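You operate a simulated robot arm through the tools that you are given. There is no shell and no other tool.

You run a simulated robot arm. Do the job below in one go: nothing can be reset, and whatever is moved stays where it is left.

Task
Free the brake till the bar rests on its buffer, set it again, then put the weight in the tray.
Fine: the brake button works with POWER on; switch POWER off at the end.
Where things are to end (x, y in the base frame): weight within 30 mm of [560, 340].
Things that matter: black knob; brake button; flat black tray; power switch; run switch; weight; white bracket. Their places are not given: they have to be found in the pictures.

It is judged by the outcome, as a careful person would: the job done as asked, and still so three seconds after it is handed in. It fails if anything else is knocked over, pushed out of place, dropped, spilled or broken.

Robot
A 7-joint arm with a two-finger parallel gripper, fixed in place. Base frame: the origin is at the foot of the arm, x ahead of it, y to its left, z up. Units: mm, rad, N and s.
With the tool pointing down near the work surface it reaches from about 360 to 880 mm from the base axis. Its first joint turns from -2.496 to 2.496 rad. Payload 3 kg.
The TCP is the grasp point between the finger pads, 30 mm short of the fingertips. In the tool frame z runs along the fingers and y along their closing line. Largest opening 94 mm; finger width 28, thickness 10; the body of the gripper, 50 by 96 mm, starts 55 mm behind the TCP.
Orientation is that of the tool frame in the base frame, as [roll, pitch, yaw] about the fixed x, y, z axes, in that order (R = Rz(yaw) Ry(pitch) Rx(roll)). With the fingers straight down and closing along the base's y, the tool's x points along the base's -x, its y along +y and its z along -z.

Tools
- The arm moves only by the tool apply_moves. Its argument "targets" is a list of rows, each a list of 3 entries, a list of its own where there are three numbers: the shift along the tool's x, y, z in cm, then the turn, a rotation vector about the tool's x, y, z in rad, then the gripper command, from -1 (fully open) to 1 (shut), values between in proportion. In form: [[[x, y, z], [rx, ry, rz], claw], ...]. A call has 1 to 20 rows; each row shifts and turns the commanded pose from where the row before left it, along the tool's axes as they then stand. Each row takes 0.2 s and may step no farther than 50 mm and 0.15 rad from the row before; otherwise, or with a gripper value out of range, the whole call is refused. A pose out of reach is approached as far as the arm can. The call stops where the force on the tool passes 90 N (or 10 N more than at its start, if that is more) or the arm is blocked; 0.2 s more then pass. Each finger travels about 72 mm/s and halts on what it meets, pressing with about 37 N; the grip force reading is that of the motor and also rises with nothing between the fingers. The clock runs only during rows and for 0.2 s after the last one: add rows that do not move to give the fingers time. The reply holds the time, the measured pose of the TCP, the force on the tool along the base axes, the opening and the grip force, in the units named above and with some noise, with the torque about the TCP (base axes, N m) and any sound that the robot's microphone picked up.
- Cameras (640 x 400 px; columns grow to the right, rows downward): "scene" is fixed at [49.1, 499.9, 1426.2]; the picture's right is [-0.17, -0.98, 0.00], its down [-0.51, 0.09, -0.86] and it looks along [0.84, -0.15, -0.52] (base axes); focal length 352 px, centre (320, 200). "wrist" rides on the gripper at [76, 14, -103] in the tool frame; the picture's right is [-0.18, 0.98, 0.00], its down [-0.75, -0.14, -0.64] and it looks along [-0.63, -0.12, 0.77] (tool axes); focal length 243 px, centre (320, 200).
- grab_frame(camera): a new picture of that camera. It takes no simulated time.
- probe_pixels(camera, pixels): there is no depth. For up to 12 entries [column, row, z] of the newest picture of that camera ("zoom" is the newest enlarged one), the place [x, y] in the base frame at which the ray of that pixel passes the height z, good to about 2 mm. It takes no simulated time.
- inspect(camera, box): a new picture of the part [left, top, right, bottom] of that camera's present view, enlarged. It takes no simulated time.
- sign_off(): hands the job in; it is judged then, once.

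Open the gripper and draw the arm clear of the work before you hand the job in, unless the task says otherwise.

The tools are called after ">>>" as a command line: name --argument value ..., lists and objects as JSON in quotes. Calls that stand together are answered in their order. apply_moves: Moves the arm, as the interface text tells. Its arguments: {"type":"object","properties":{"targets":{"type":"array"}},"required":["targets"]} The other tools are called the same way: grab_frame (camera) takes a picture; probe_pixels (camera, pixels) gives the place at which the rays of pixels pass given heights; inspect (camera, box) takes an enlarged picture of a part of a camera's view; sign_off () hands the job in.

At the start:

```text
time: 0.0
ee_pos: [368.4, 408.7, 1244.5]
tool_rot: [-3.141, 0.0, -3.141]
ft_force: [-0.4, -0.4, 0.4]
moment: [0.0, -0.05, 0.0]
grip_width: 94.2
grasp_force: 0.1
```

scene: 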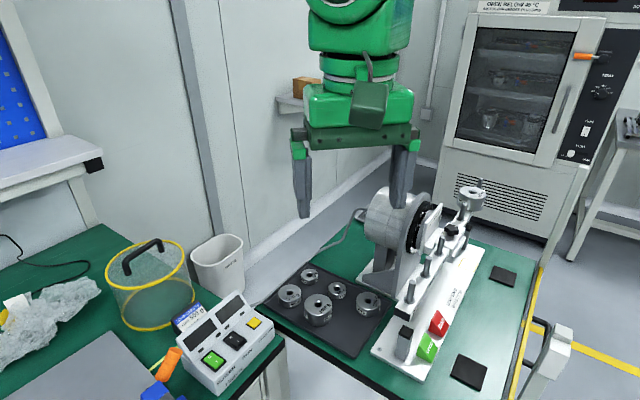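
wrist: 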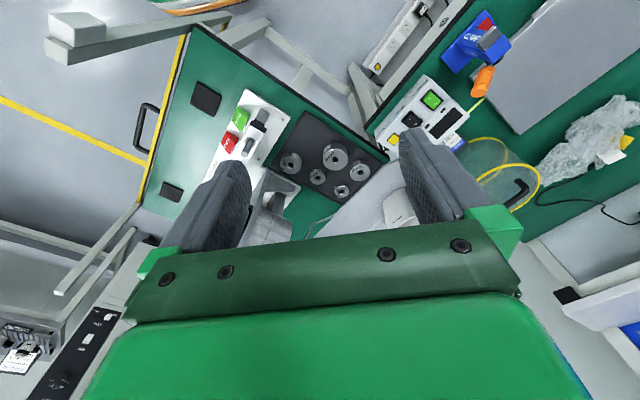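

I start by enlarging the device area in the scene view (around columns 340-520, rows 170-390) and the control box (170-280, 290-390).

>>> inspect --camera "scene" --box '[340, 170, 520, 390]'

>>> inspect --camera "scene" --box '[140, 270, 300, 400]'

>>> inspect --camera "wrist" --box '[140, 60, 380, 250]'

>>> inspect --camera "scene" --box '[250, 250, 410, 370]'

```text
1.82 times, centred on (430, 280) of scene
```

zoom: 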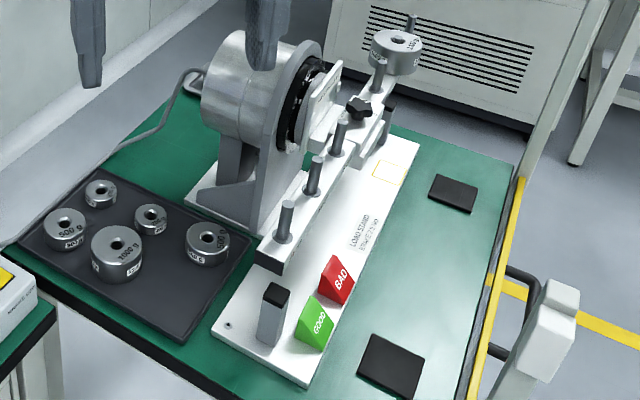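

```text
3.08 times, centred on (220, 335) of scene
```

zoom: 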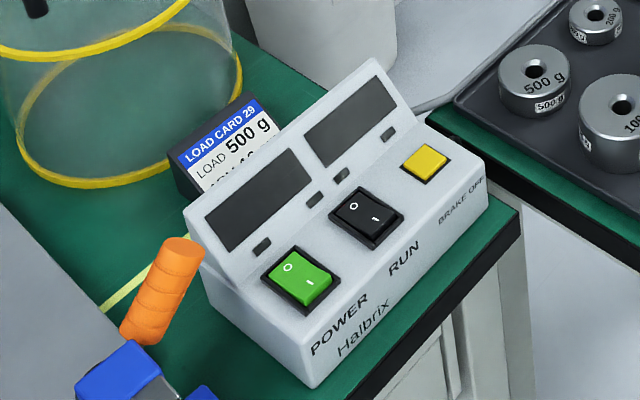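

```text
2.11 times, centred on (260, 155) of wrist
```

zoom: 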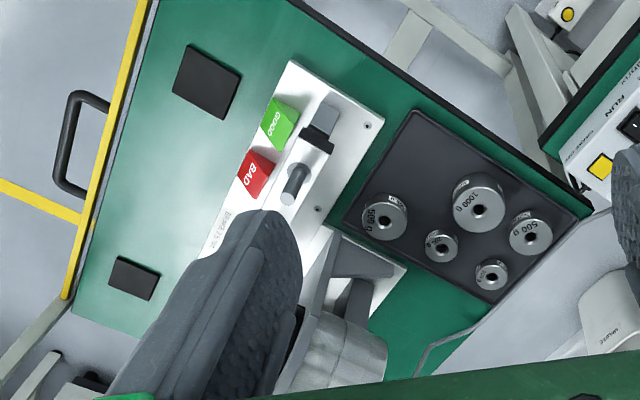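

```text
3.33 times, centred on (330, 310) of scene
```

zoom: 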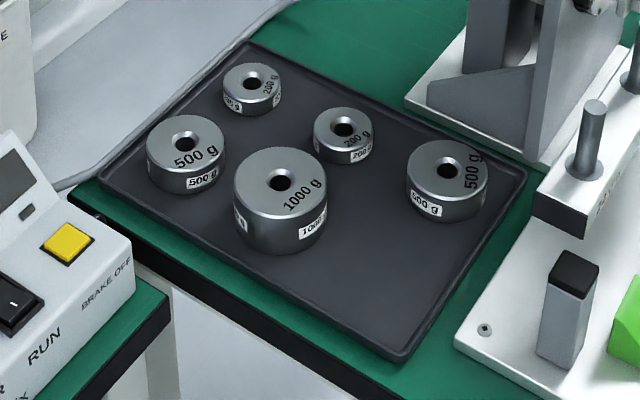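

The control box shows POWER (green), RUN (black) and a yellow BRAKE OFF button. I look closer at the switches' states and at the far end of the bar with the weight on its peg.

>>> inspect --camera "scene" --box '[190, 310, 270, 380]'

>>> inspect --camera "scene" --box '[410, 170, 500, 260]'

>>> inspect --camera "scene" --box '[380, 220, 480, 370]'

>>> inspect --camera "wrist" --box '[370, 60, 480, 160]'

```text
5.71 times, centred on (230, 345) of scene
```

zoom: 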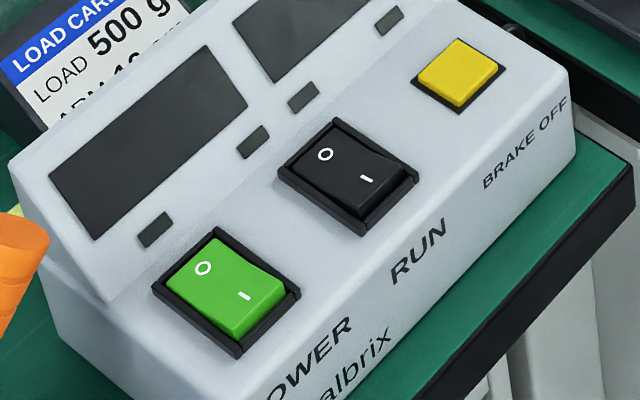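

```text
4.44 times, centred on (455, 215) of scene
```

zoom: 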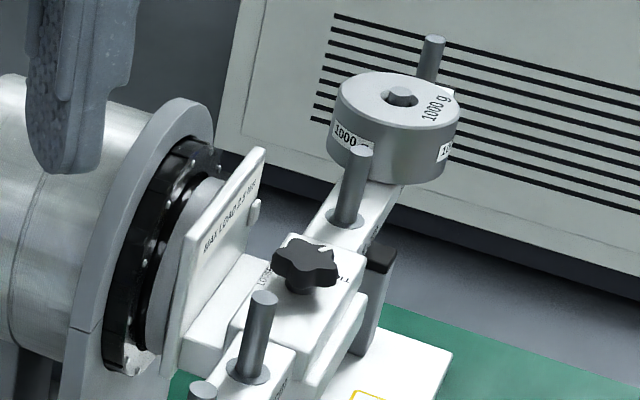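

```text
2.67 times, centred on (430, 295) of scene
```

zoom: 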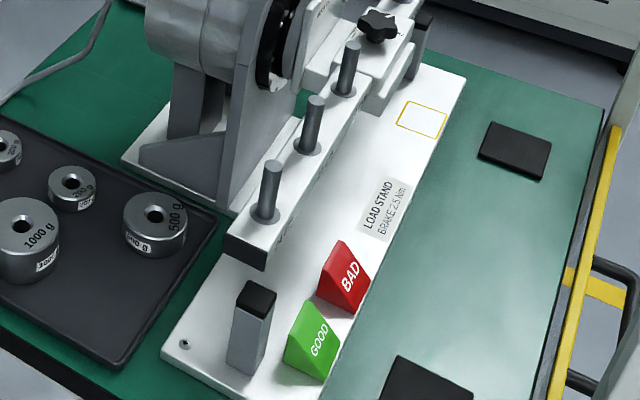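

```text
4.00 times, centred on (425, 110) of wrist
```

zoom: 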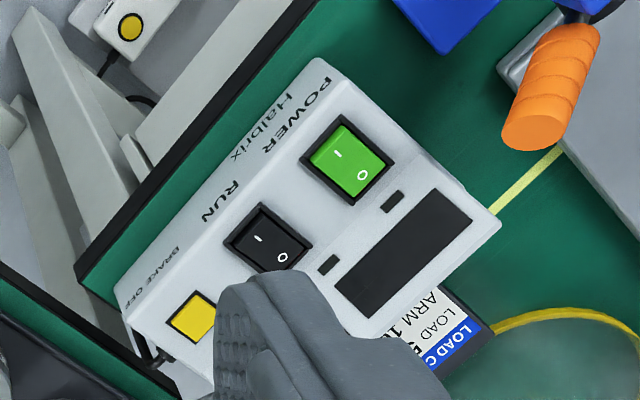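

POWER's displays are dark, so it is off. The 1000 g weight sits on the far peg of the bar. I triangulate heights by probing the tray corners from both cameras (scene (352,358),(391,301),(263,303); wrist (304,112),(270,165),(388,161)).

>>> grab_frame --camera "scene"

>>> grab_frame --camera "wrist"

>>> probe_pixels --camera "scene" --pixels '[[352.5, 358.6, 0], [352.5, 358.6, 400], [391.5, 301, 0], [391.5, 301, 400], [263, 303.4, 0], [263, 303.4, 400]]'

>>> probe_pixels --camera "wrist" --pixels '[[303.6, 112.3, 0], [303.6, 112.3, 400], [270.4, 165.4, 0], [270.4, 165.4, 400], [388, 160.7, 0], [388, 160.7, 400]]'

```text
taken
```

scene: 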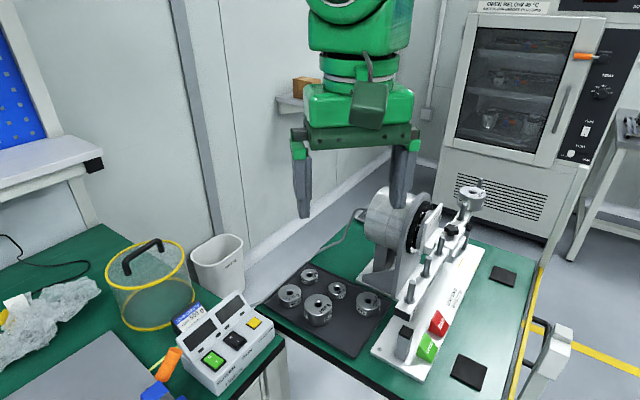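

```text
taken
```

wrist: 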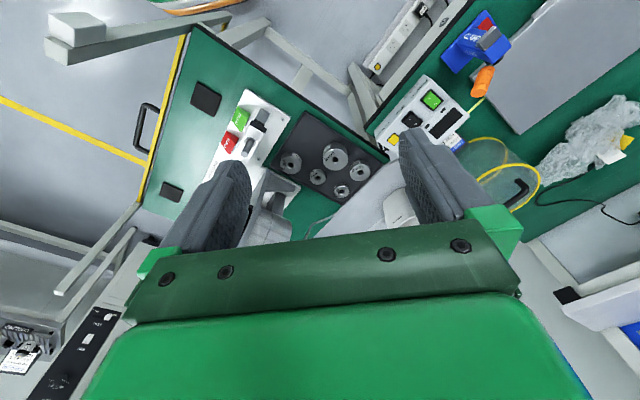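

```text
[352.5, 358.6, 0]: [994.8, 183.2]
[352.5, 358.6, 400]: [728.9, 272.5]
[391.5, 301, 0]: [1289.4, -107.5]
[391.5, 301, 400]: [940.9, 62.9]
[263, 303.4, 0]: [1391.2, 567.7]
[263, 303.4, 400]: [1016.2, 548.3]
```

```text
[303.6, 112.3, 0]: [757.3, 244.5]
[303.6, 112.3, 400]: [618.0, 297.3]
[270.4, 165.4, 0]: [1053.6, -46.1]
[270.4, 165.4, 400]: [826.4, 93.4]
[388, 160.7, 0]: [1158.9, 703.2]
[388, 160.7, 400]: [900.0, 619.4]
```

Tray/table height comes out near z≈770–780. I probe all main items from the scene at z≈785 to get a rough layout.

>>> probe_pixels --camera "scene" --pixels '[[368, 306, 785], [337, 292, 785], [318, 315, 785], [289, 296, 785], [310, 277, 785], [352.5, 358.6, 775], [391.5, 301, 775], [263, 303.4, 775], [309, 262.6, 775], [404, 340, 800], [428, 346, 800], [440, 322, 800]]'

>>> probe_pixels --camera "wrist" --pixels '[[303.6, 112.3, 775], [270.4, 165.4, 775], [388, 160.7, 775], [343.9, 203.8, 775], [291, 162, 785], [317, 176, 785], [335, 156, 785], [360, 174, 785], [340, 190, 785]]'

```text
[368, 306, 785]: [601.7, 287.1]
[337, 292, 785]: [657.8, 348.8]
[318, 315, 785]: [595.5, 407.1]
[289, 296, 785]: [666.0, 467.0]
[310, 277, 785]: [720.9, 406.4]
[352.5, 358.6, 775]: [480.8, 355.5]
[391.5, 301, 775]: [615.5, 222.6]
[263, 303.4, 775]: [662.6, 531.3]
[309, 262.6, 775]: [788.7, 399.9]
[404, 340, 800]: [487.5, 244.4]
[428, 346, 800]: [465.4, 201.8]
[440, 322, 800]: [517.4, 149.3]
```

```text
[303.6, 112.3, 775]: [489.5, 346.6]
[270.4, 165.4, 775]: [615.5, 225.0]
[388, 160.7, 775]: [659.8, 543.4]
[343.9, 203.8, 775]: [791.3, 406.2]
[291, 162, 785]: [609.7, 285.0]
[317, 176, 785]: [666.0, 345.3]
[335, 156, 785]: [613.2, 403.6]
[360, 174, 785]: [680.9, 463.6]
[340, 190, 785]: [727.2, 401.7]
```

Layout is consistent at z≈775. Now I triangulate the button (scene (254,323), wrist (393,139)), RUN, POWER, and the weight on the bar (scene (473,192)).

>>> probe_pixels --camera "scene" --pixels '[[254.1, 323, 700], [254.1, 323, 900], [234.9, 340.5, 700], [234.9, 340.5, 900], [212.9, 360.3, 700], [212.9, 360.3, 900], [473, 191.8, 900], [473, 191.8, 1100], [466, 230, 850], [452, 232, 950], [408, 330, 850], [417, 275, 950]]'

>>> probe_pixels --camera "wrist" --pixels '[[393.25, 139.25, 700], [393.25, 139.25, 900], [411.75, 119.5, 700], [411.75, 119.5, 900], [432.5, 100, 700], [432.5, 100, 900]]'

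```text
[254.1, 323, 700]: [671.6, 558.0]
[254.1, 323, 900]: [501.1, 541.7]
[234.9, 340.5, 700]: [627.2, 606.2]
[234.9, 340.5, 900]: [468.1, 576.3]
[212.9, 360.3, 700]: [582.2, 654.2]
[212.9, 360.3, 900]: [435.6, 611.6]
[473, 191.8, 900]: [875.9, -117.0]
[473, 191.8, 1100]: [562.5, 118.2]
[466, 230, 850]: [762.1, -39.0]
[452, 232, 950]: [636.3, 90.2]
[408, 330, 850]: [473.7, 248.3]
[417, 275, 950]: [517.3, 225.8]
```

```text
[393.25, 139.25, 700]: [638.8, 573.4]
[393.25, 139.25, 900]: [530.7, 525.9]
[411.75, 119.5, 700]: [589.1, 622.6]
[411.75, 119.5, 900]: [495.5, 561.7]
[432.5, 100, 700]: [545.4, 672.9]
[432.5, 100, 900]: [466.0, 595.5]
```

Button ≈ (582,549,805), RUN ≈ (535,588,816), POWER ≈ (502,631,809). Before moving near, I check where the mesh basket and tall items stand (scene (150,255),(155,310)).

>>> probe_pixels --camera "scene" --pixels '[[155, 322, 775], [110, 300, 775], [190, 295, 775], [148, 262, 900], [148, 240, 1000], [165, 365, 800], [155, 395, 800], [215, 235, 775], [218, 240, 900]]'

>>> apply_moves --targets '[[[0, 3.03, 3.53], [0, 0, 0], -1], [[0, 3.03, 3.53], [0, 0, 0], -1], [[0, 3.03, 3.53], [0, 0, 0], -1], [[0, 3.03, 3.53], [0, 0, 0], -1]]'

>>> grab_frame --camera "wrist"

>>> grab_frame --camera "scene"

```text
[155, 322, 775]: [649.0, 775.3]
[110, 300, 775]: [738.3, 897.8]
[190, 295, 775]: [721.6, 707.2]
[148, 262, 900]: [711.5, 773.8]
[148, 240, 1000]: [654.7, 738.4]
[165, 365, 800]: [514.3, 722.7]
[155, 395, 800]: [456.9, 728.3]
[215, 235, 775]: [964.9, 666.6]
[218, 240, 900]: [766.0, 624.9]
```

```text
time: 1.0
ee_pos: [365.7, 527.3, 1098.5]
tool_rot: [-3.14, -0.001, 3.141]
ft_force: [0.9, -0.3, 0.1]
moment: [-0.03, 0.01, -0.01]
grip_width: 93.7
grasp_force: 0.2
```

```text
taken
```

wrist: 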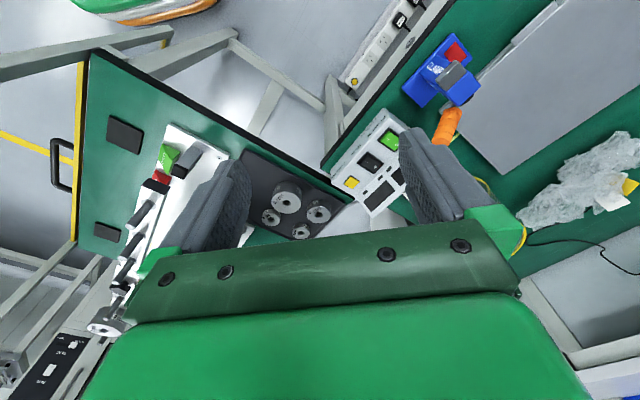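

```text
taken
```

scene: 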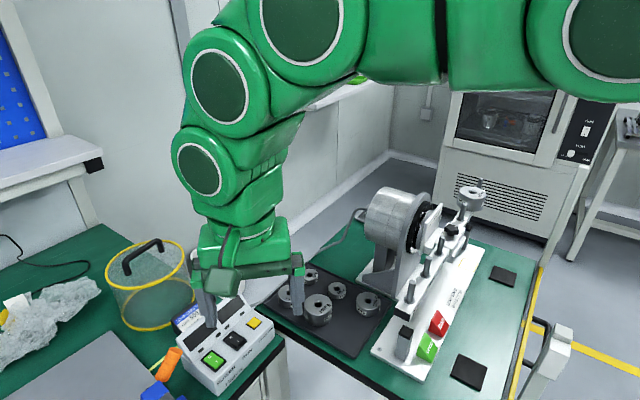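

The box is now visible between the fingers (wrist (375,160)), and the bar side-on at left (wrist (105,325)). I enlarge both.

>>> inspect --camera "wrist" --box '[325, 110, 425, 215]'

>>> inspect --camera "wrist" --box '[70, 120, 260, 350]'

```text
3.81 times, centred on (375, 162) of wrist
```

zoom: 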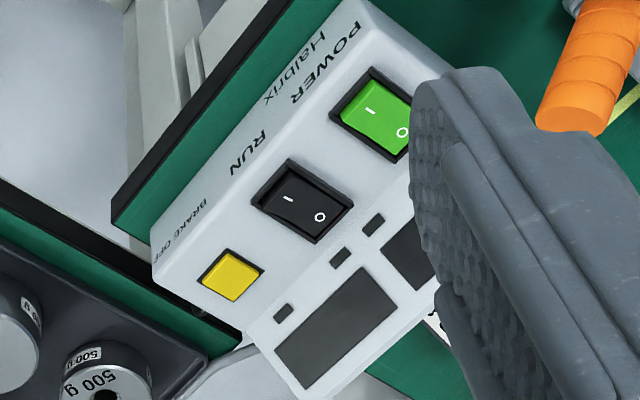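

```text
1.74 times, centred on (165, 235) of wrist
```

zoom: 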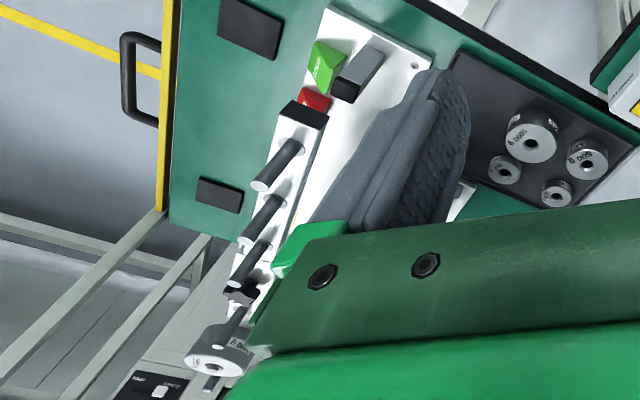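

Pegs match between views; I triangulate peg tops: scene (412,282),(428,258),(473,191),(480,179) and wrist (132,225),(120,257),(104,331),(100,341).

>>> probe_pixels --camera "scene" --pixels '[[412, 281.9, 850], [412, 281.9, 1000], [427.75, 257.9, 850], [427.75, 257.9, 1000], [473, 191, 900], [473, 191, 1100], [480.2, 179, 900], [480.2, 179, 1100]]'

>>> grab_frame --camera "wrist"

>>> probe_pixels --camera "wrist" --pixels '[[132.2, 225, 850], [132.2, 225, 1000], [120.5, 257, 850], [120.5, 257, 1000], [104, 331, 900], [104, 331, 1000], [100, 341, 900], [100, 341, 1000]]'

```text
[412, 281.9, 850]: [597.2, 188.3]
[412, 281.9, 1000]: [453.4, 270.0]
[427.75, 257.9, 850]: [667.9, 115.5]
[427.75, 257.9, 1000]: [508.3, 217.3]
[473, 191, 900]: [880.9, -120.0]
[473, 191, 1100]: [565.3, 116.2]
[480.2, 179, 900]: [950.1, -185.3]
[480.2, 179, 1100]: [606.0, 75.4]
```

```text
taken
```

wrist: 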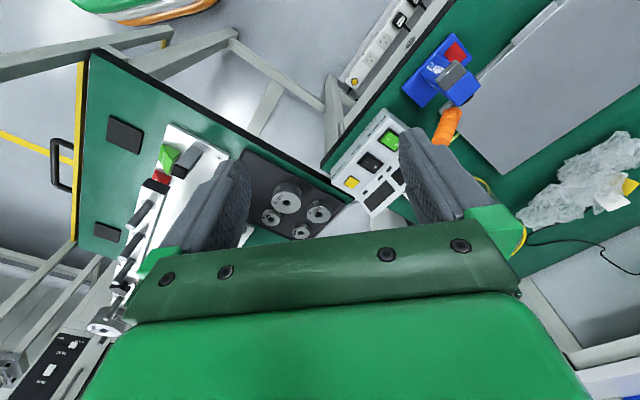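

```text
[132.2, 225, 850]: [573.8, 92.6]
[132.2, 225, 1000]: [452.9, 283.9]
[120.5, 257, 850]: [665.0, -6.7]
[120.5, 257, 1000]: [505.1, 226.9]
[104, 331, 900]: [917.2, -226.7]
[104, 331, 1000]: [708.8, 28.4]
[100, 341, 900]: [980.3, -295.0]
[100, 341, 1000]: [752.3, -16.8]
```

Bar runs at 45° ((470,260)→(816,-88)), pegs' tops ≈ 980 high, weight ≈ (757,-28). Next I move above the box with the gripper yawed 45° to line up with the rocker direction and get a closer view.

>>> apply_moves --targets '[[[-1.85, 2.82, 2.95], [0, 0, 0], -1], [[-1.85, 2.82, 2.95], [0, 0, 0], -1], [[-1.85, 2.82, 2.95], [0, 0, 0], -1], [[-1.85, 2.82, 2.95], [0, 0, 0], -1], [[0, 0, 0], [0, 0, 0.1309], -1], [[0, 0, 0], [0, 0, 0.1309], -1], [[0, 0, 0], [0, 0, 0.1309], -1], [[0, 0, 0], [0, 0, 0.1309], -1], [[0, 0, 0], [0, 0, 0.1309], -1], [[0, 0, 0], [0, 0, 0.1309], -1]]'

>>> grab_frame --camera "wrist"

>>> grab_frame --camera "scene"

```text
time: 3.2
ee_pos: [442.3, 642.9, 984.1]
tool_rot: [3.141, 0.001, 2.353]
ft_force: [0.0, 0.3, -0.6]
moment: [0.0, -0.01, 0.04]
grip_width: 93.9
grasp_force: 0.1
```

```text
taken
```

wrist: 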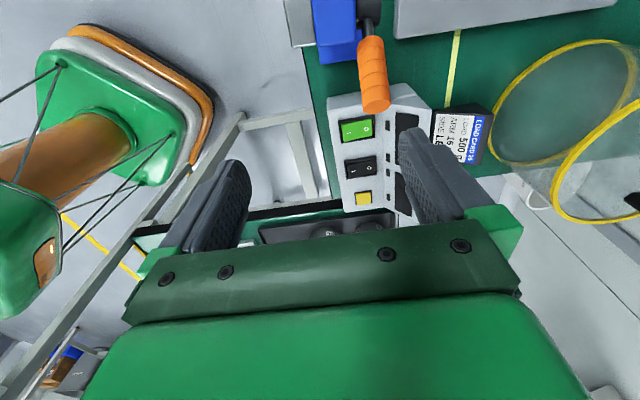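

```text
taken
```

scene: 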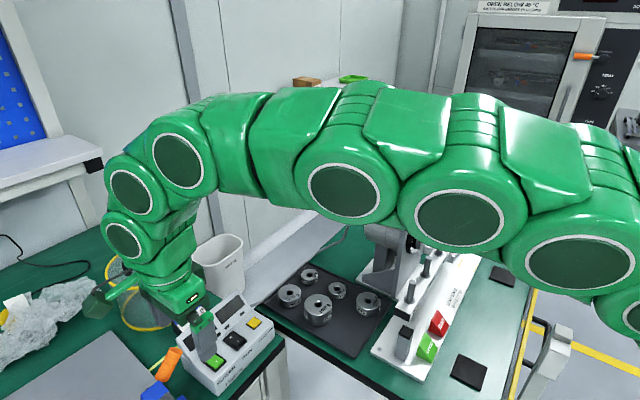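

The box is centred at wrist (365,160) now, with an orange tool handle at (372,75). I enlarge it to read the switches and triangulate the handle's height too.

>>> inspect --camera "wrist" --box '[310, 80, 440, 220]'

>>> probe_pixels --camera "wrist" --pixels '[[375, 107, 800], [375, 107, 900], [368, 38, 800], [368, 38, 900], [357, 130, 810], [360, 168, 810], [363, 198, 805]]'

>>> probe_pixels --camera "scene" --pixels '[[174.5, 351, 800], [174.5, 351, 900], [161.6, 378.8, 800], [161.6, 378.8, 900]]'

```text
2.86 times, centred on (375, 150) of wrist
```

zoom: 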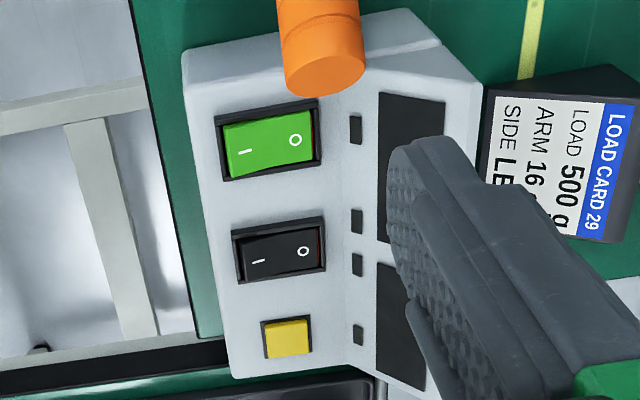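

```text
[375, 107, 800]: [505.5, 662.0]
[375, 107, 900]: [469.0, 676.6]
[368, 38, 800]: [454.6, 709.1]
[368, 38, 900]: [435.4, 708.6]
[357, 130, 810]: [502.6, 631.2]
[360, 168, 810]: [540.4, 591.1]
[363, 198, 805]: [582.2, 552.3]
```

```text
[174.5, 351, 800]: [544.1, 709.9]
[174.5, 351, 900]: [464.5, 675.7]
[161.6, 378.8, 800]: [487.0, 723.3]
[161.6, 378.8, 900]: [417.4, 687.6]
```

POWER ≈ (502,631), button ≈ (582,551); the orange handle tip stands at about (473,679,890), so I must stay clear of it. One more enlargement of the rockers to read their tilt.

>>> inspect --camera "wrist" --box '[335, 105, 385, 215]'

>>> inspect --camera "wrist" --box '[333, 110, 383, 150]'

```text
3.64 times, centred on (360, 160) of wrist
```

zoom: 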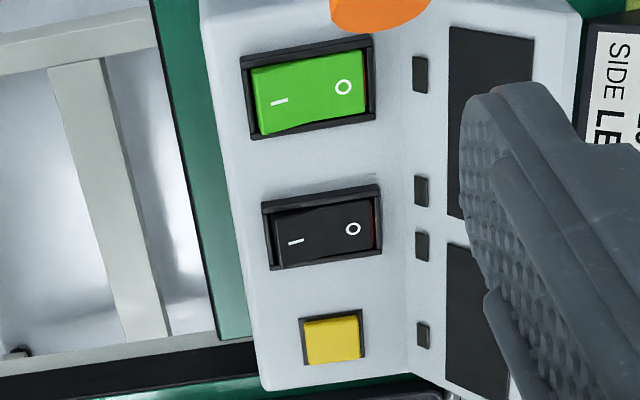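

```text
10.00 times, centred on (358, 130) of wrist
```

zoom: 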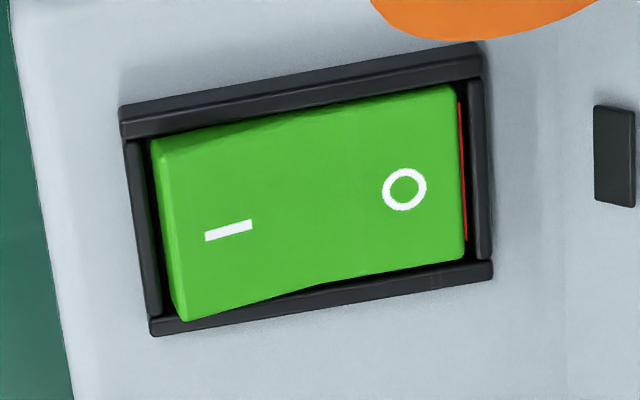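

Both rockers have their "I" end raised (end flank visible at left), O end sunk: POWER and RUN are off. I measure the POWER rocker's ends and frame, in this zoom.

>>> probe_pixels --camera "zoom" --pixels '[[165, 230, 815], [462, 170, 808], [120, 110, 810], [485, 50, 810], [492, 275, 810], [152, 330, 810], [320, 200, 810], [228, 230, 815]]'

```text
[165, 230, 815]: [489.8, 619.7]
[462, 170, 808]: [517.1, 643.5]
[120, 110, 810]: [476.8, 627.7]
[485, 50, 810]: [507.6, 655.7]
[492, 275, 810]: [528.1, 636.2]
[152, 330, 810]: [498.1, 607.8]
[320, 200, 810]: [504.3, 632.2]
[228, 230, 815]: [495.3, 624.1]
```

POWER rocker centre is (503,632), frame 42×29 mm along the 45° line. I close the gripper, turn 90° so the camera is on the front side, move over the I half at z≈920 and lean the tool 25° so its front edge will press inside the frame.

>>> apply_moves --targets '[[[0, 0, -1], [0, 0, -0.1309], 1], [[0, 0, -1], [0, 0, -0.1309], 1], [[0, 0, 0], [0, 0, -0.1309], 1], [[0, 0, 0], [0, 0, -0.1309], 1], [[0, 0, 0], [0, 0, -0.1309], 1], [[0, 0, 0], [0, 0, -0.1309], 1], [[0, 0, 0], [0, 0, -0.1309], 1], [[0, 0, 0], [0, 0, -0.1309], 1], [[0, 0, 0], [0, 0, -0.1309], 1], [[0, 0, 0], [0, 0, -0.1309], 1], [[0, 0, 0], [0, 0, -0.1309], 1], [[0, 0, 0], [0, 0, -0.1309], 1]]'

>>> grab_frame --camera "wrist"

>>> grab_frame --camera "scene"

```text
time: 5.8
ee_pos: [441.6, 643.7, 1003.3]
tool_rot: [-3.141, 0.002, -2.356]
ft_force: [0.3, 0.0, 0.5]
moment: [-0.01, 0.03, -0.01]
grip_width: 0.0
grasp_force: 33.1
```

```text
taken
```

wrist: 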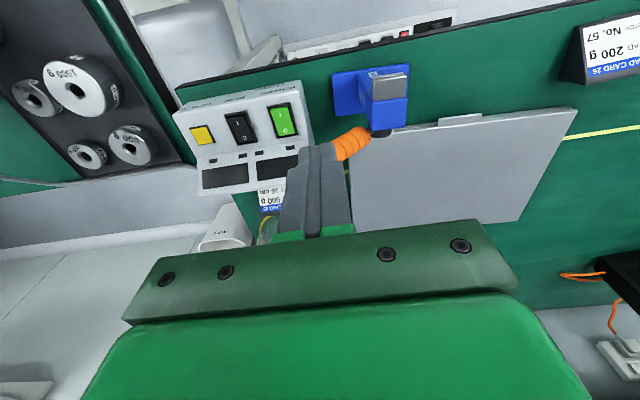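

```text
taken
```

scene: 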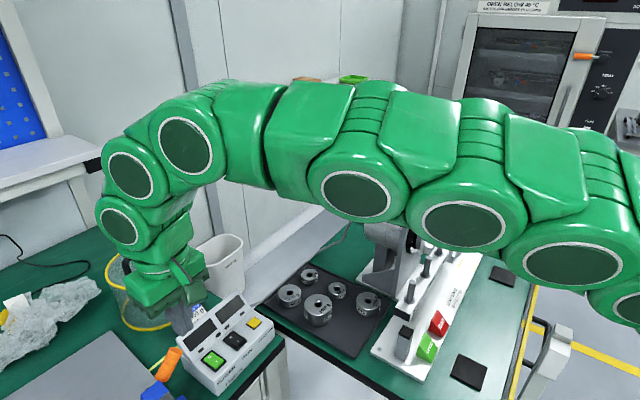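

The gripper is closed with the front of the box at image top. I now move to (493,623,915) and lean the tool.

>>> apply_moves --targets '[[[-0.72, -1.71, 2.93], [0, 0, 0], 1], [[-0.72, -1.71, 2.93], [0, 0, 0], 1], [[-0.72, -1.71, 2.93], [0, 0, 0], 1], [[0, 0, 0], [0, -0.1454, 0], 1], [[0, 0, 0], [0, -0.1454, 0], 1], [[0, 0, 0], [0, -0.1454, 0], 1]]'

>>> grab_frame --camera "wrist"

>>> grab_frame --camera "scene"

```text
time: 7.2
ee_pos: [491.9, 622.6, 917.2]
tool_rot: [-3.141, 0.44, -2.355]
ft_force: [0.2, -0.2, 0.1]
moment: [0.0, 0.02, 0.0]
grip_width: 0.1
grasp_force: 32.8
```

```text
taken
```

wrist: 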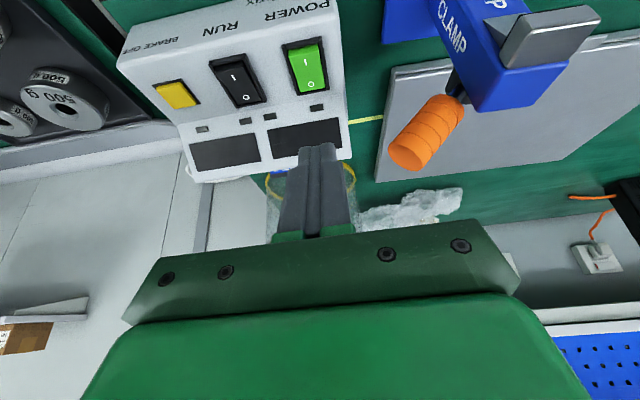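

```text
taken
```

scene: 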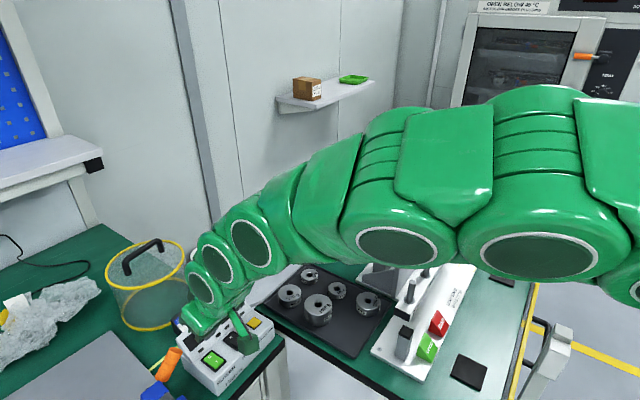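

View now shows POWER at wrist (307,68) and the fingertip at (318,150). I re-measure the rocker ends from here to refine before descending.

>>> inspect --camera "wrist" --box '[270, 30, 350, 110]'

>>> probe_pixels --camera "wrist" --pixels '[[282, 42, 810], [319, 36, 810], [328, 89, 810], [291, 96, 810], [305, 53, 815]]'

```text
5.00 times, centred on (310, 70) of wrist
```

zoom: 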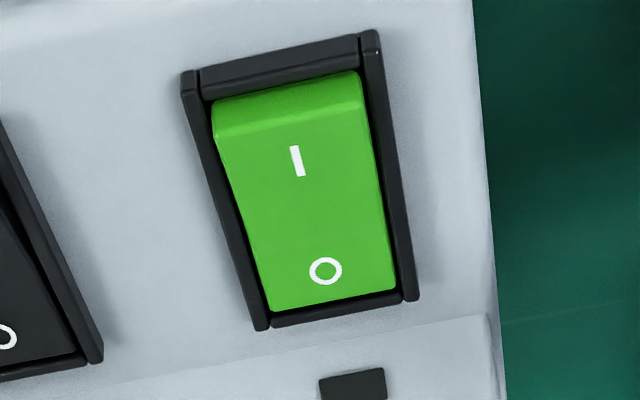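

```text
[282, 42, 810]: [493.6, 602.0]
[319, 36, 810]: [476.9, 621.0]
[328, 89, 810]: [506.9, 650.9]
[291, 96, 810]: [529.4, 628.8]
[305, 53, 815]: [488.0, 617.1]
```

Combining both views gives POWER centre ≈ (505,630) with its frame at z≈803. I descend to leave the tip edge ~10 mm above the I end.

>>> apply_moves --targets '[[[1.33, -0.22, 3.02], [0, 0, 0], 1], [[1.33, -0.23, 3.02], [0, 0, 0], 1], [[0, 0, 0], [0, 0, 0], 1]]'

>>> inspect --camera "wrist" --box '[240, 40, 400, 200]'

>>> inspect --camera "scene" --box '[160, 270, 300, 390]'

```text
time: 8.0
ee_pos: [493.7, 618.7, 847.6]
tool_rot: [-3.14, 0.438, -2.356]
ft_force: [0.7, 0.0, -0.4]
moment: [0.02, 0.01, 0.01]
grip_width: 0.0
grasp_force: 32.9
```

```text
2.50 times, centred on (320, 120) of wrist
```

zoom: 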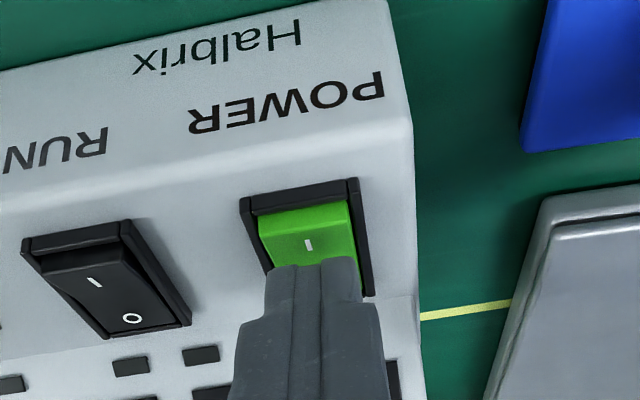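

```text
3.33 times, centred on (230, 330) of scene
```

zoom: 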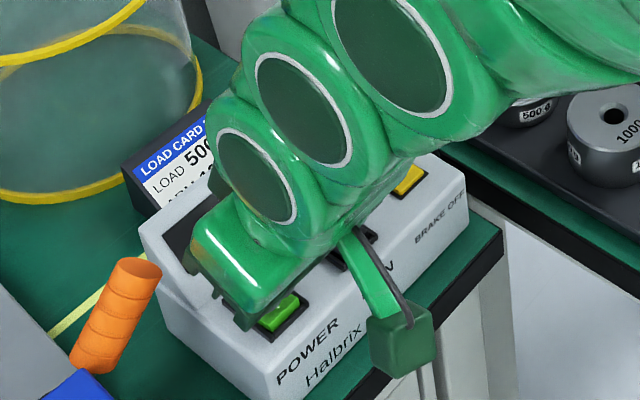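

The tip edge shows at wrist ≈ (316,145), about 10 mm above the rocker. I check where that edge is against the frame corners in this picture.

>>> grab_frame --camera "wrist"

>>> probe_pixels --camera "wrist" --pixels '[[316, 145, 815], [316, 145, 820], [288, 120, 803], [335, 112, 803], [313, 117, 803], [294, 125, 808], [332, 119, 808], [341, 158, 803]]'

```text
taken
```

wrist: 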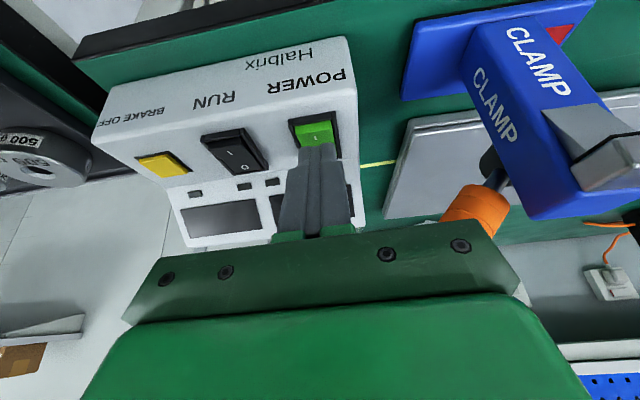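

```text
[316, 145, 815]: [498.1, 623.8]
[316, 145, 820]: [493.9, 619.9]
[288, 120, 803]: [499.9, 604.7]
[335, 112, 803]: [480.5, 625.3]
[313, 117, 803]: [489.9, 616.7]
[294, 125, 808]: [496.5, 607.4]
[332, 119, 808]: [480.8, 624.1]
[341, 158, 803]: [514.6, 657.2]
```

The edge lines up centred about 13 mm toward I from the rocker's middle. I press down in small steps.

>>> apply_moves --targets '[[[0.127, 0, 0.272], [0, 0, 0], 1], [[0.127, 0, 0.272], [0, 0, 0], 1], [[0.127, 0, 0.272], [0, 0, 0], 1], [[0.127, 0, 0.272], [0, 0, 0], 1]]'

>>> inspect --camera "wrist" --box '[150, 60, 400, 250]'

```text
time: 9.0
ee_pos: [496.6, 620.6, 841.2]
tool_rot: [3.14, 0.441, -2.355]
ft_force: [-15.3, -16.3, 41.3]
moment: [-0.54, 0.5, -0.06]
grip_width: 0.0
grasp_force: 32.9
```

```text
2.11 times, centred on (275, 155) of wrist
```

zoom: 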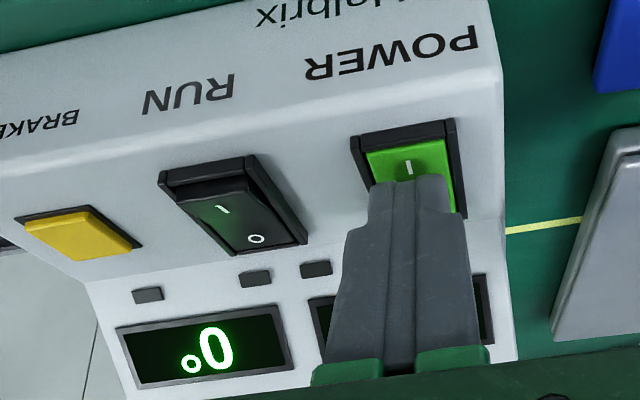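

The display lit ("0°"), so POWER is on. I lift straight up, clear of the box.

>>> apply_moves --targets '[[[-0.845, 0, -1.81], [0, 0, 0], 1], [[-1.27, 0, -2.72], [0, 0, 0], 1], [[-1.69, 0, -3.62], [0, 0, 0], 1]]'

>>> grab_frame --camera "wrist"

>>> inspect --camera "wrist" --box '[110, 0, 370, 200]'

>>> grab_frame --camera "scene"

```text
time: 9.8
ee_pos: [499.2, 618.6, 929.5]
tool_rot: [3.141, 0.438, -2.356]
ft_force: [0.0, -0.6, -0.4]
moment: [-0.01, 0.02, -0.01]
grip_width: 0.0
grasp_force: 32.5
```

```text
taken
```

wrist: 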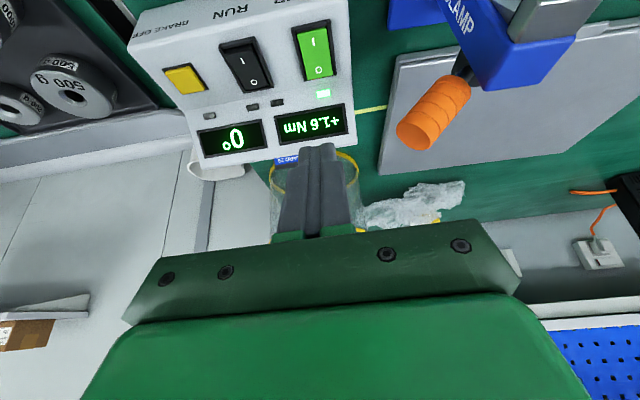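

```text
2.00 times, centred on (240, 100) of wrist
```

zoom: 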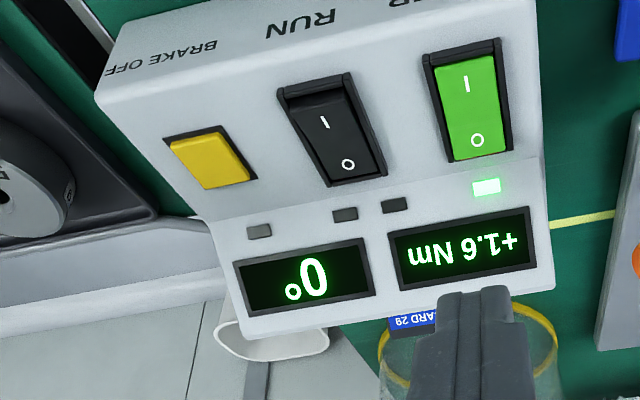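

```text
taken
```

scene: 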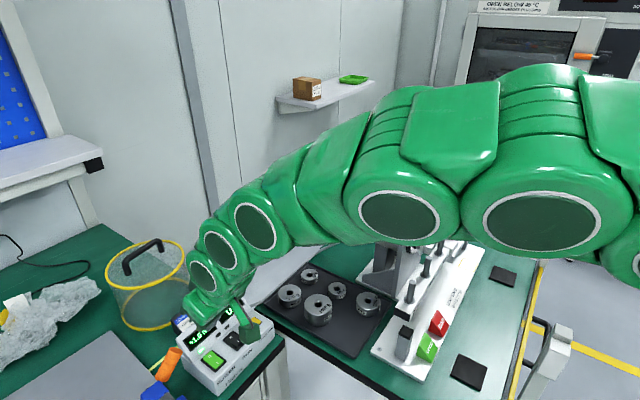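

POWER LED is on, displays read 0° and +1.6 Nm. I measure the yellow button (zoom (210,160)) from here.

>>> probe_pixels --camera "zoom" --pixels '[[210, 158, 803], [210, 158, 808], [165, 137, 803], [220, 126, 803], [257, 178, 803], [206, 192, 803]]'

```text
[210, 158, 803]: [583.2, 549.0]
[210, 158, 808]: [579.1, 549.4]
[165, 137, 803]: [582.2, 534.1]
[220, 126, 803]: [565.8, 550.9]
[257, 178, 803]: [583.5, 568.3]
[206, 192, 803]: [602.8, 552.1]
```

Button centre ≈ (583,550), 24 mm frame. I move over it and descend to ~15 mm above.

>>> apply_moves --targets '[[[-0.31, -3.6, 0.15], [0, 0, 0], 1], [[-0.31, -3.6, 0.15], [0, 0, 0], 1], [[-0.31, -3.6, 0.15], [0, 0, 0], 1], [[1.46, 0, 3.13], [0, 0, 0], 1], [[1.46, 0, 3.13], [0, 0, 0], 1], [[0, 0, 0], [0, 0, 0], 1]]'

>>> grab_frame --camera "wrist"

>>> inspect --camera "wrist" --box '[230, 40, 430, 200]'

>>> grab_frame --camera "scene"

```text
time: 11.2
ee_pos: [579.2, 550.6, 861.1]
tool_rot: [3.141, 0.437, -2.355]
ft_force: [0.1, 0.0, 0.2]
moment: [0.02, -0.01, 0.02]
grip_width: 0.2
grasp_force: 32.5
```

```text
taken
```

wrist: 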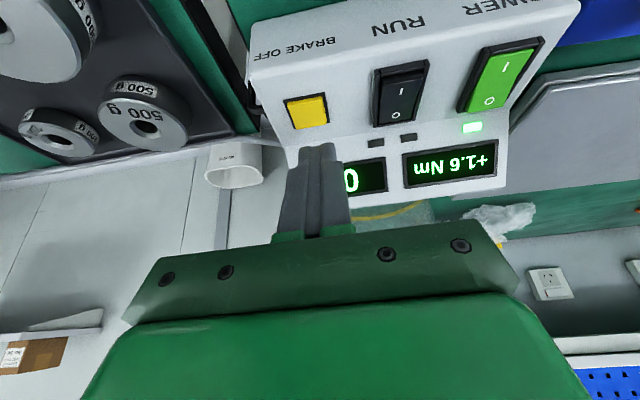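

```text
2.50 times, centred on (330, 120) of wrist
```

zoom: 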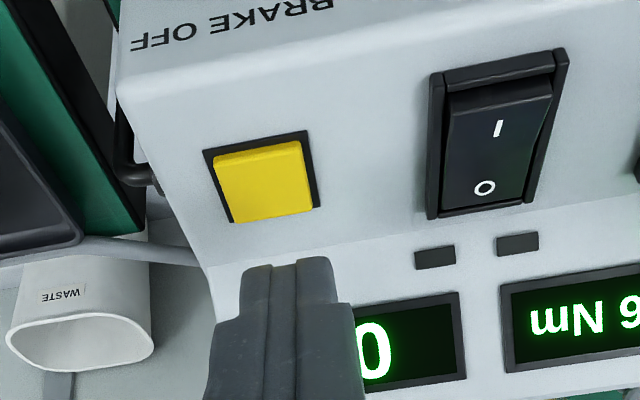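

```text
taken
```

scene: 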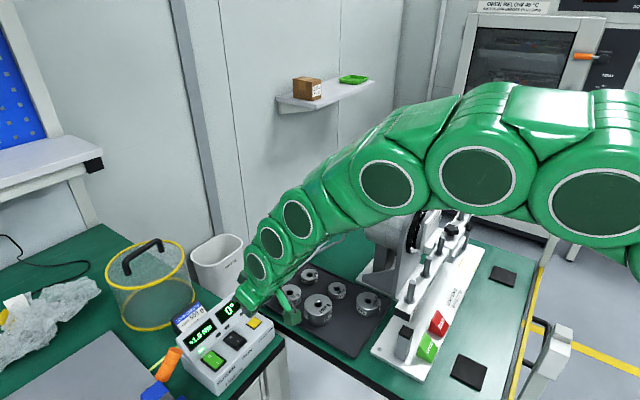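

The button is at zoom (263,180), the tip edge at zoom (288,262). I probe both to align.

>>> probe_pixels --camera "zoom" --pixels '[[263, 180, 806], [263, 180, 803], [288, 260, 830], [288, 260, 828], [240, 268, 830], [333, 260, 830]]'

```text
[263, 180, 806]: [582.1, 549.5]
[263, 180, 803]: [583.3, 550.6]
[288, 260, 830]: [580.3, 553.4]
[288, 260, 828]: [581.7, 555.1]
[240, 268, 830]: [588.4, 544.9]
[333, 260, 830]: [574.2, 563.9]
```

The tip needs ~4 mm shift toward the button's centre. I correct it and lower to just above the button.

>>> apply_moves --targets '[[[0.09, -0.35, -0.04], [0, 0, 0], 1], [[0.63, 0, 1.36], [0, 0, 0], 1], [[0, 0, 0], [0, 0, 0], 1]]'

>>> inspect --camera "wrist" --box '[230, 40, 430, 200]'

>>> inspect --camera "scene" --box '[350, 190, 500, 370]'

```text
time: 12.0
ee_pos: [580.4, 546.8, 845.5]
tool_rot: [-3.141, 0.437, -2.356]
ft_force: [0.6, -0.7, -0.5]
moment: [-0.04, -0.04, -0.02]
grip_width: 0.0
grasp_force: 32.8
```

```text
2.50 times, centred on (330, 120) of wrist
```

zoom: 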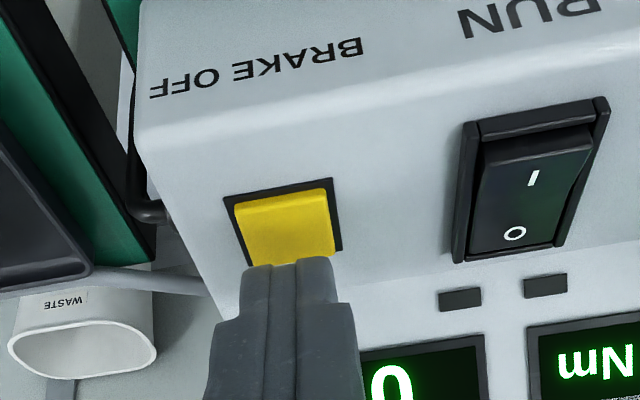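

```text
2.22 times, centred on (425, 280) of scene
```

zoom: 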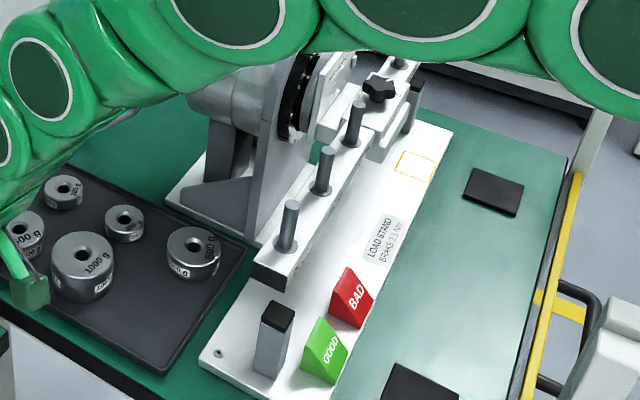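

Aligned. Now I press down in small steps until force or the display shows the brake freed.

>>> apply_moves --targets '[[[0.127, 0, 0.272], [0, 0, 0], 1], [[0.127, 0, 0.272], [0, 0, 0], 1], [[0.085, 0, 0.181], [0, 0, 0], 1]]'

>>> inspect --camera "wrist" --box '[230, 40, 490, 220]'

>>> inspect --camera "scene" --box '[350, 190, 500, 370]'

```text
time: 12.8
ee_pos: [580.8, 547.7, 837.8]
tool_rot: [-3.142, 0.437, -2.357]
ft_force: [-0.1, 0.1, 1.4]
moment: [0.01, -0.05, -0.03]
grip_width: 0.0
grasp_force: 32.9
heard: click
```

```text
2.22 times, centred on (360, 130) of wrist
```

zoom: 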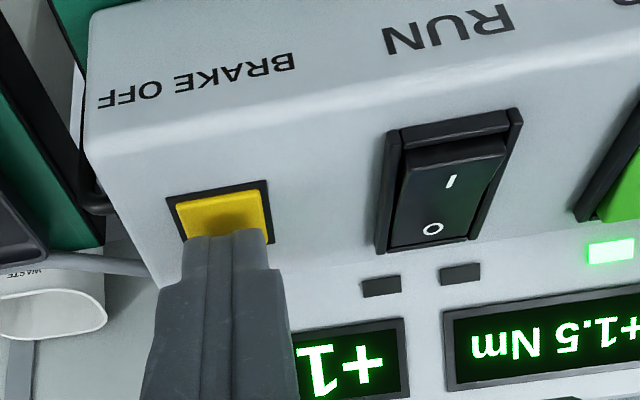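

```text
2.22 times, centred on (425, 280) of scene
```

zoom: 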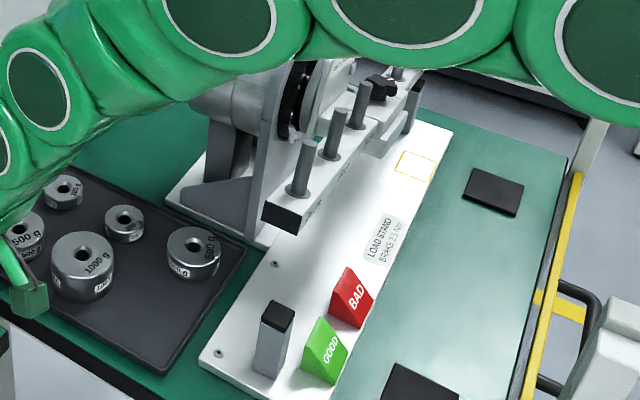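

A click: the angle display starts "+1…", torque +1.5 Nm, near bar end has risen. I hold for a moment and look again, including the display in the scene view.

>>> apply_moves --targets '[[[0, 0, 0], [0, 0, 0], 1], [[0, 0, 0], [0, 0, 0], 1]]'

>>> inspect --camera "scene" --box '[350, 190, 500, 370]'

>>> inspect --camera "scene" --box '[170, 280, 290, 390]'

>>> inspect --camera "wrist" --box '[300, 120, 500, 220]'

```text
time: 13.4
ee_pos: [581.4, 547.2, 837.5]
tool_rot: [3.141, 0.436, -2.357]
ft_force: [0.0, 0.1, 2.2]
moment: [-0.01, 0.0, -0.05]
grip_width: 0.0
grasp_force: 33.3
```

```text
2.22 times, centred on (425, 280) of scene
```

zoom: 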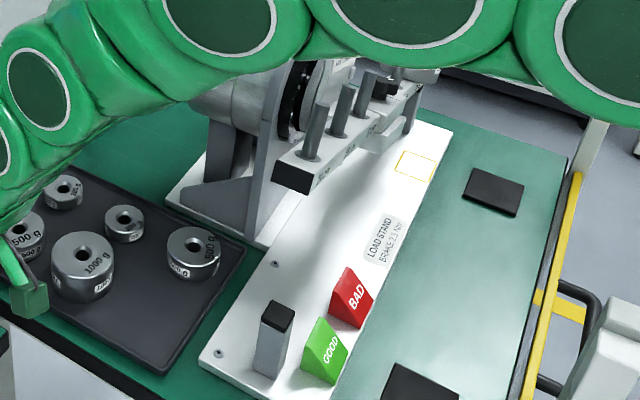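

```text
3.64 times, centred on (230, 335) of scene
```

zoom: 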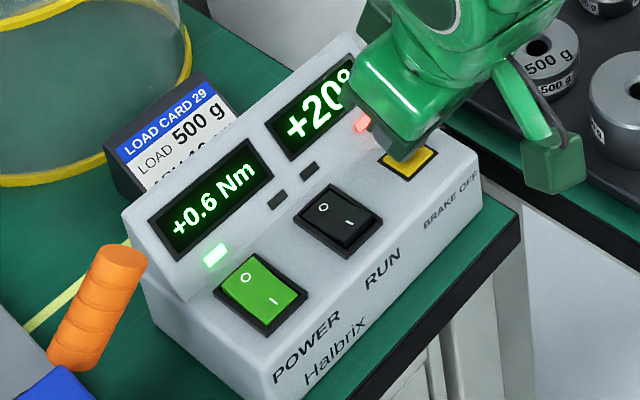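

```text
3.20 times, centred on (400, 170) of wrist
```

zoom: 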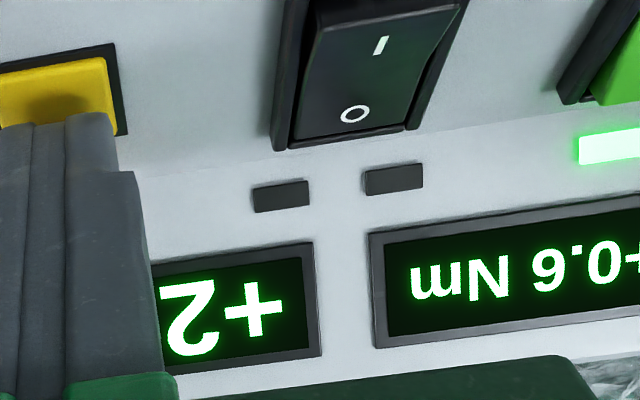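

Now +20° and +0.6 Nm with the red brake LED lit; torque falling suggests the bar is on the buffer. I hold a bit more to see whether the angle has settled.

>>> apply_moves --targets '[[[0, 0, 0], [0, 0, 0], 1], [[0, 0, 0], [0, 0, 0], 1], [[0, 0, 0], [0, 0, 0], 1], [[0, 0, 0], [0, 0, 0], 1]]'

>>> inspect --camera "scene" --box '[170, 280, 290, 390]'

>>> inspect --camera "scene" --box '[350, 190, 500, 370]'

```text
time: 14.4
ee_pos: [581.6, 548.3, 837.9]
tool_rot: [-3.14, 0.437, -2.356]
ft_force: [0.0, -0.3, 1.9]
moment: [0.02, 0.01, 0.0]
grip_width: 0.0
grasp_force: 33.1
```

```text
3.64 times, centred on (230, 335) of scene
```

zoom: 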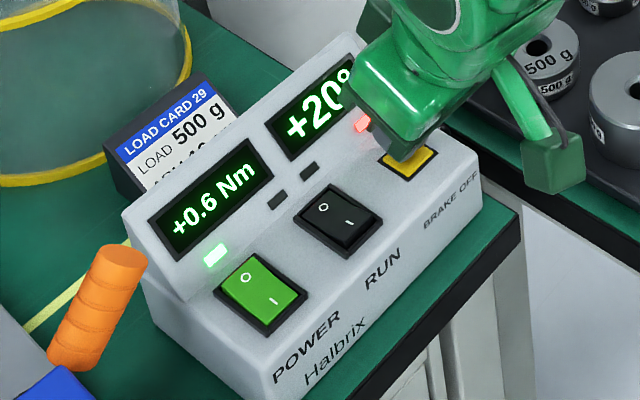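

```text
2.22 times, centred on (425, 280) of scene
```

zoom: 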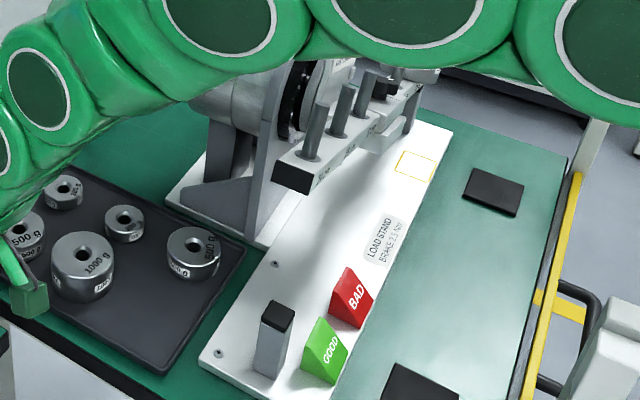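

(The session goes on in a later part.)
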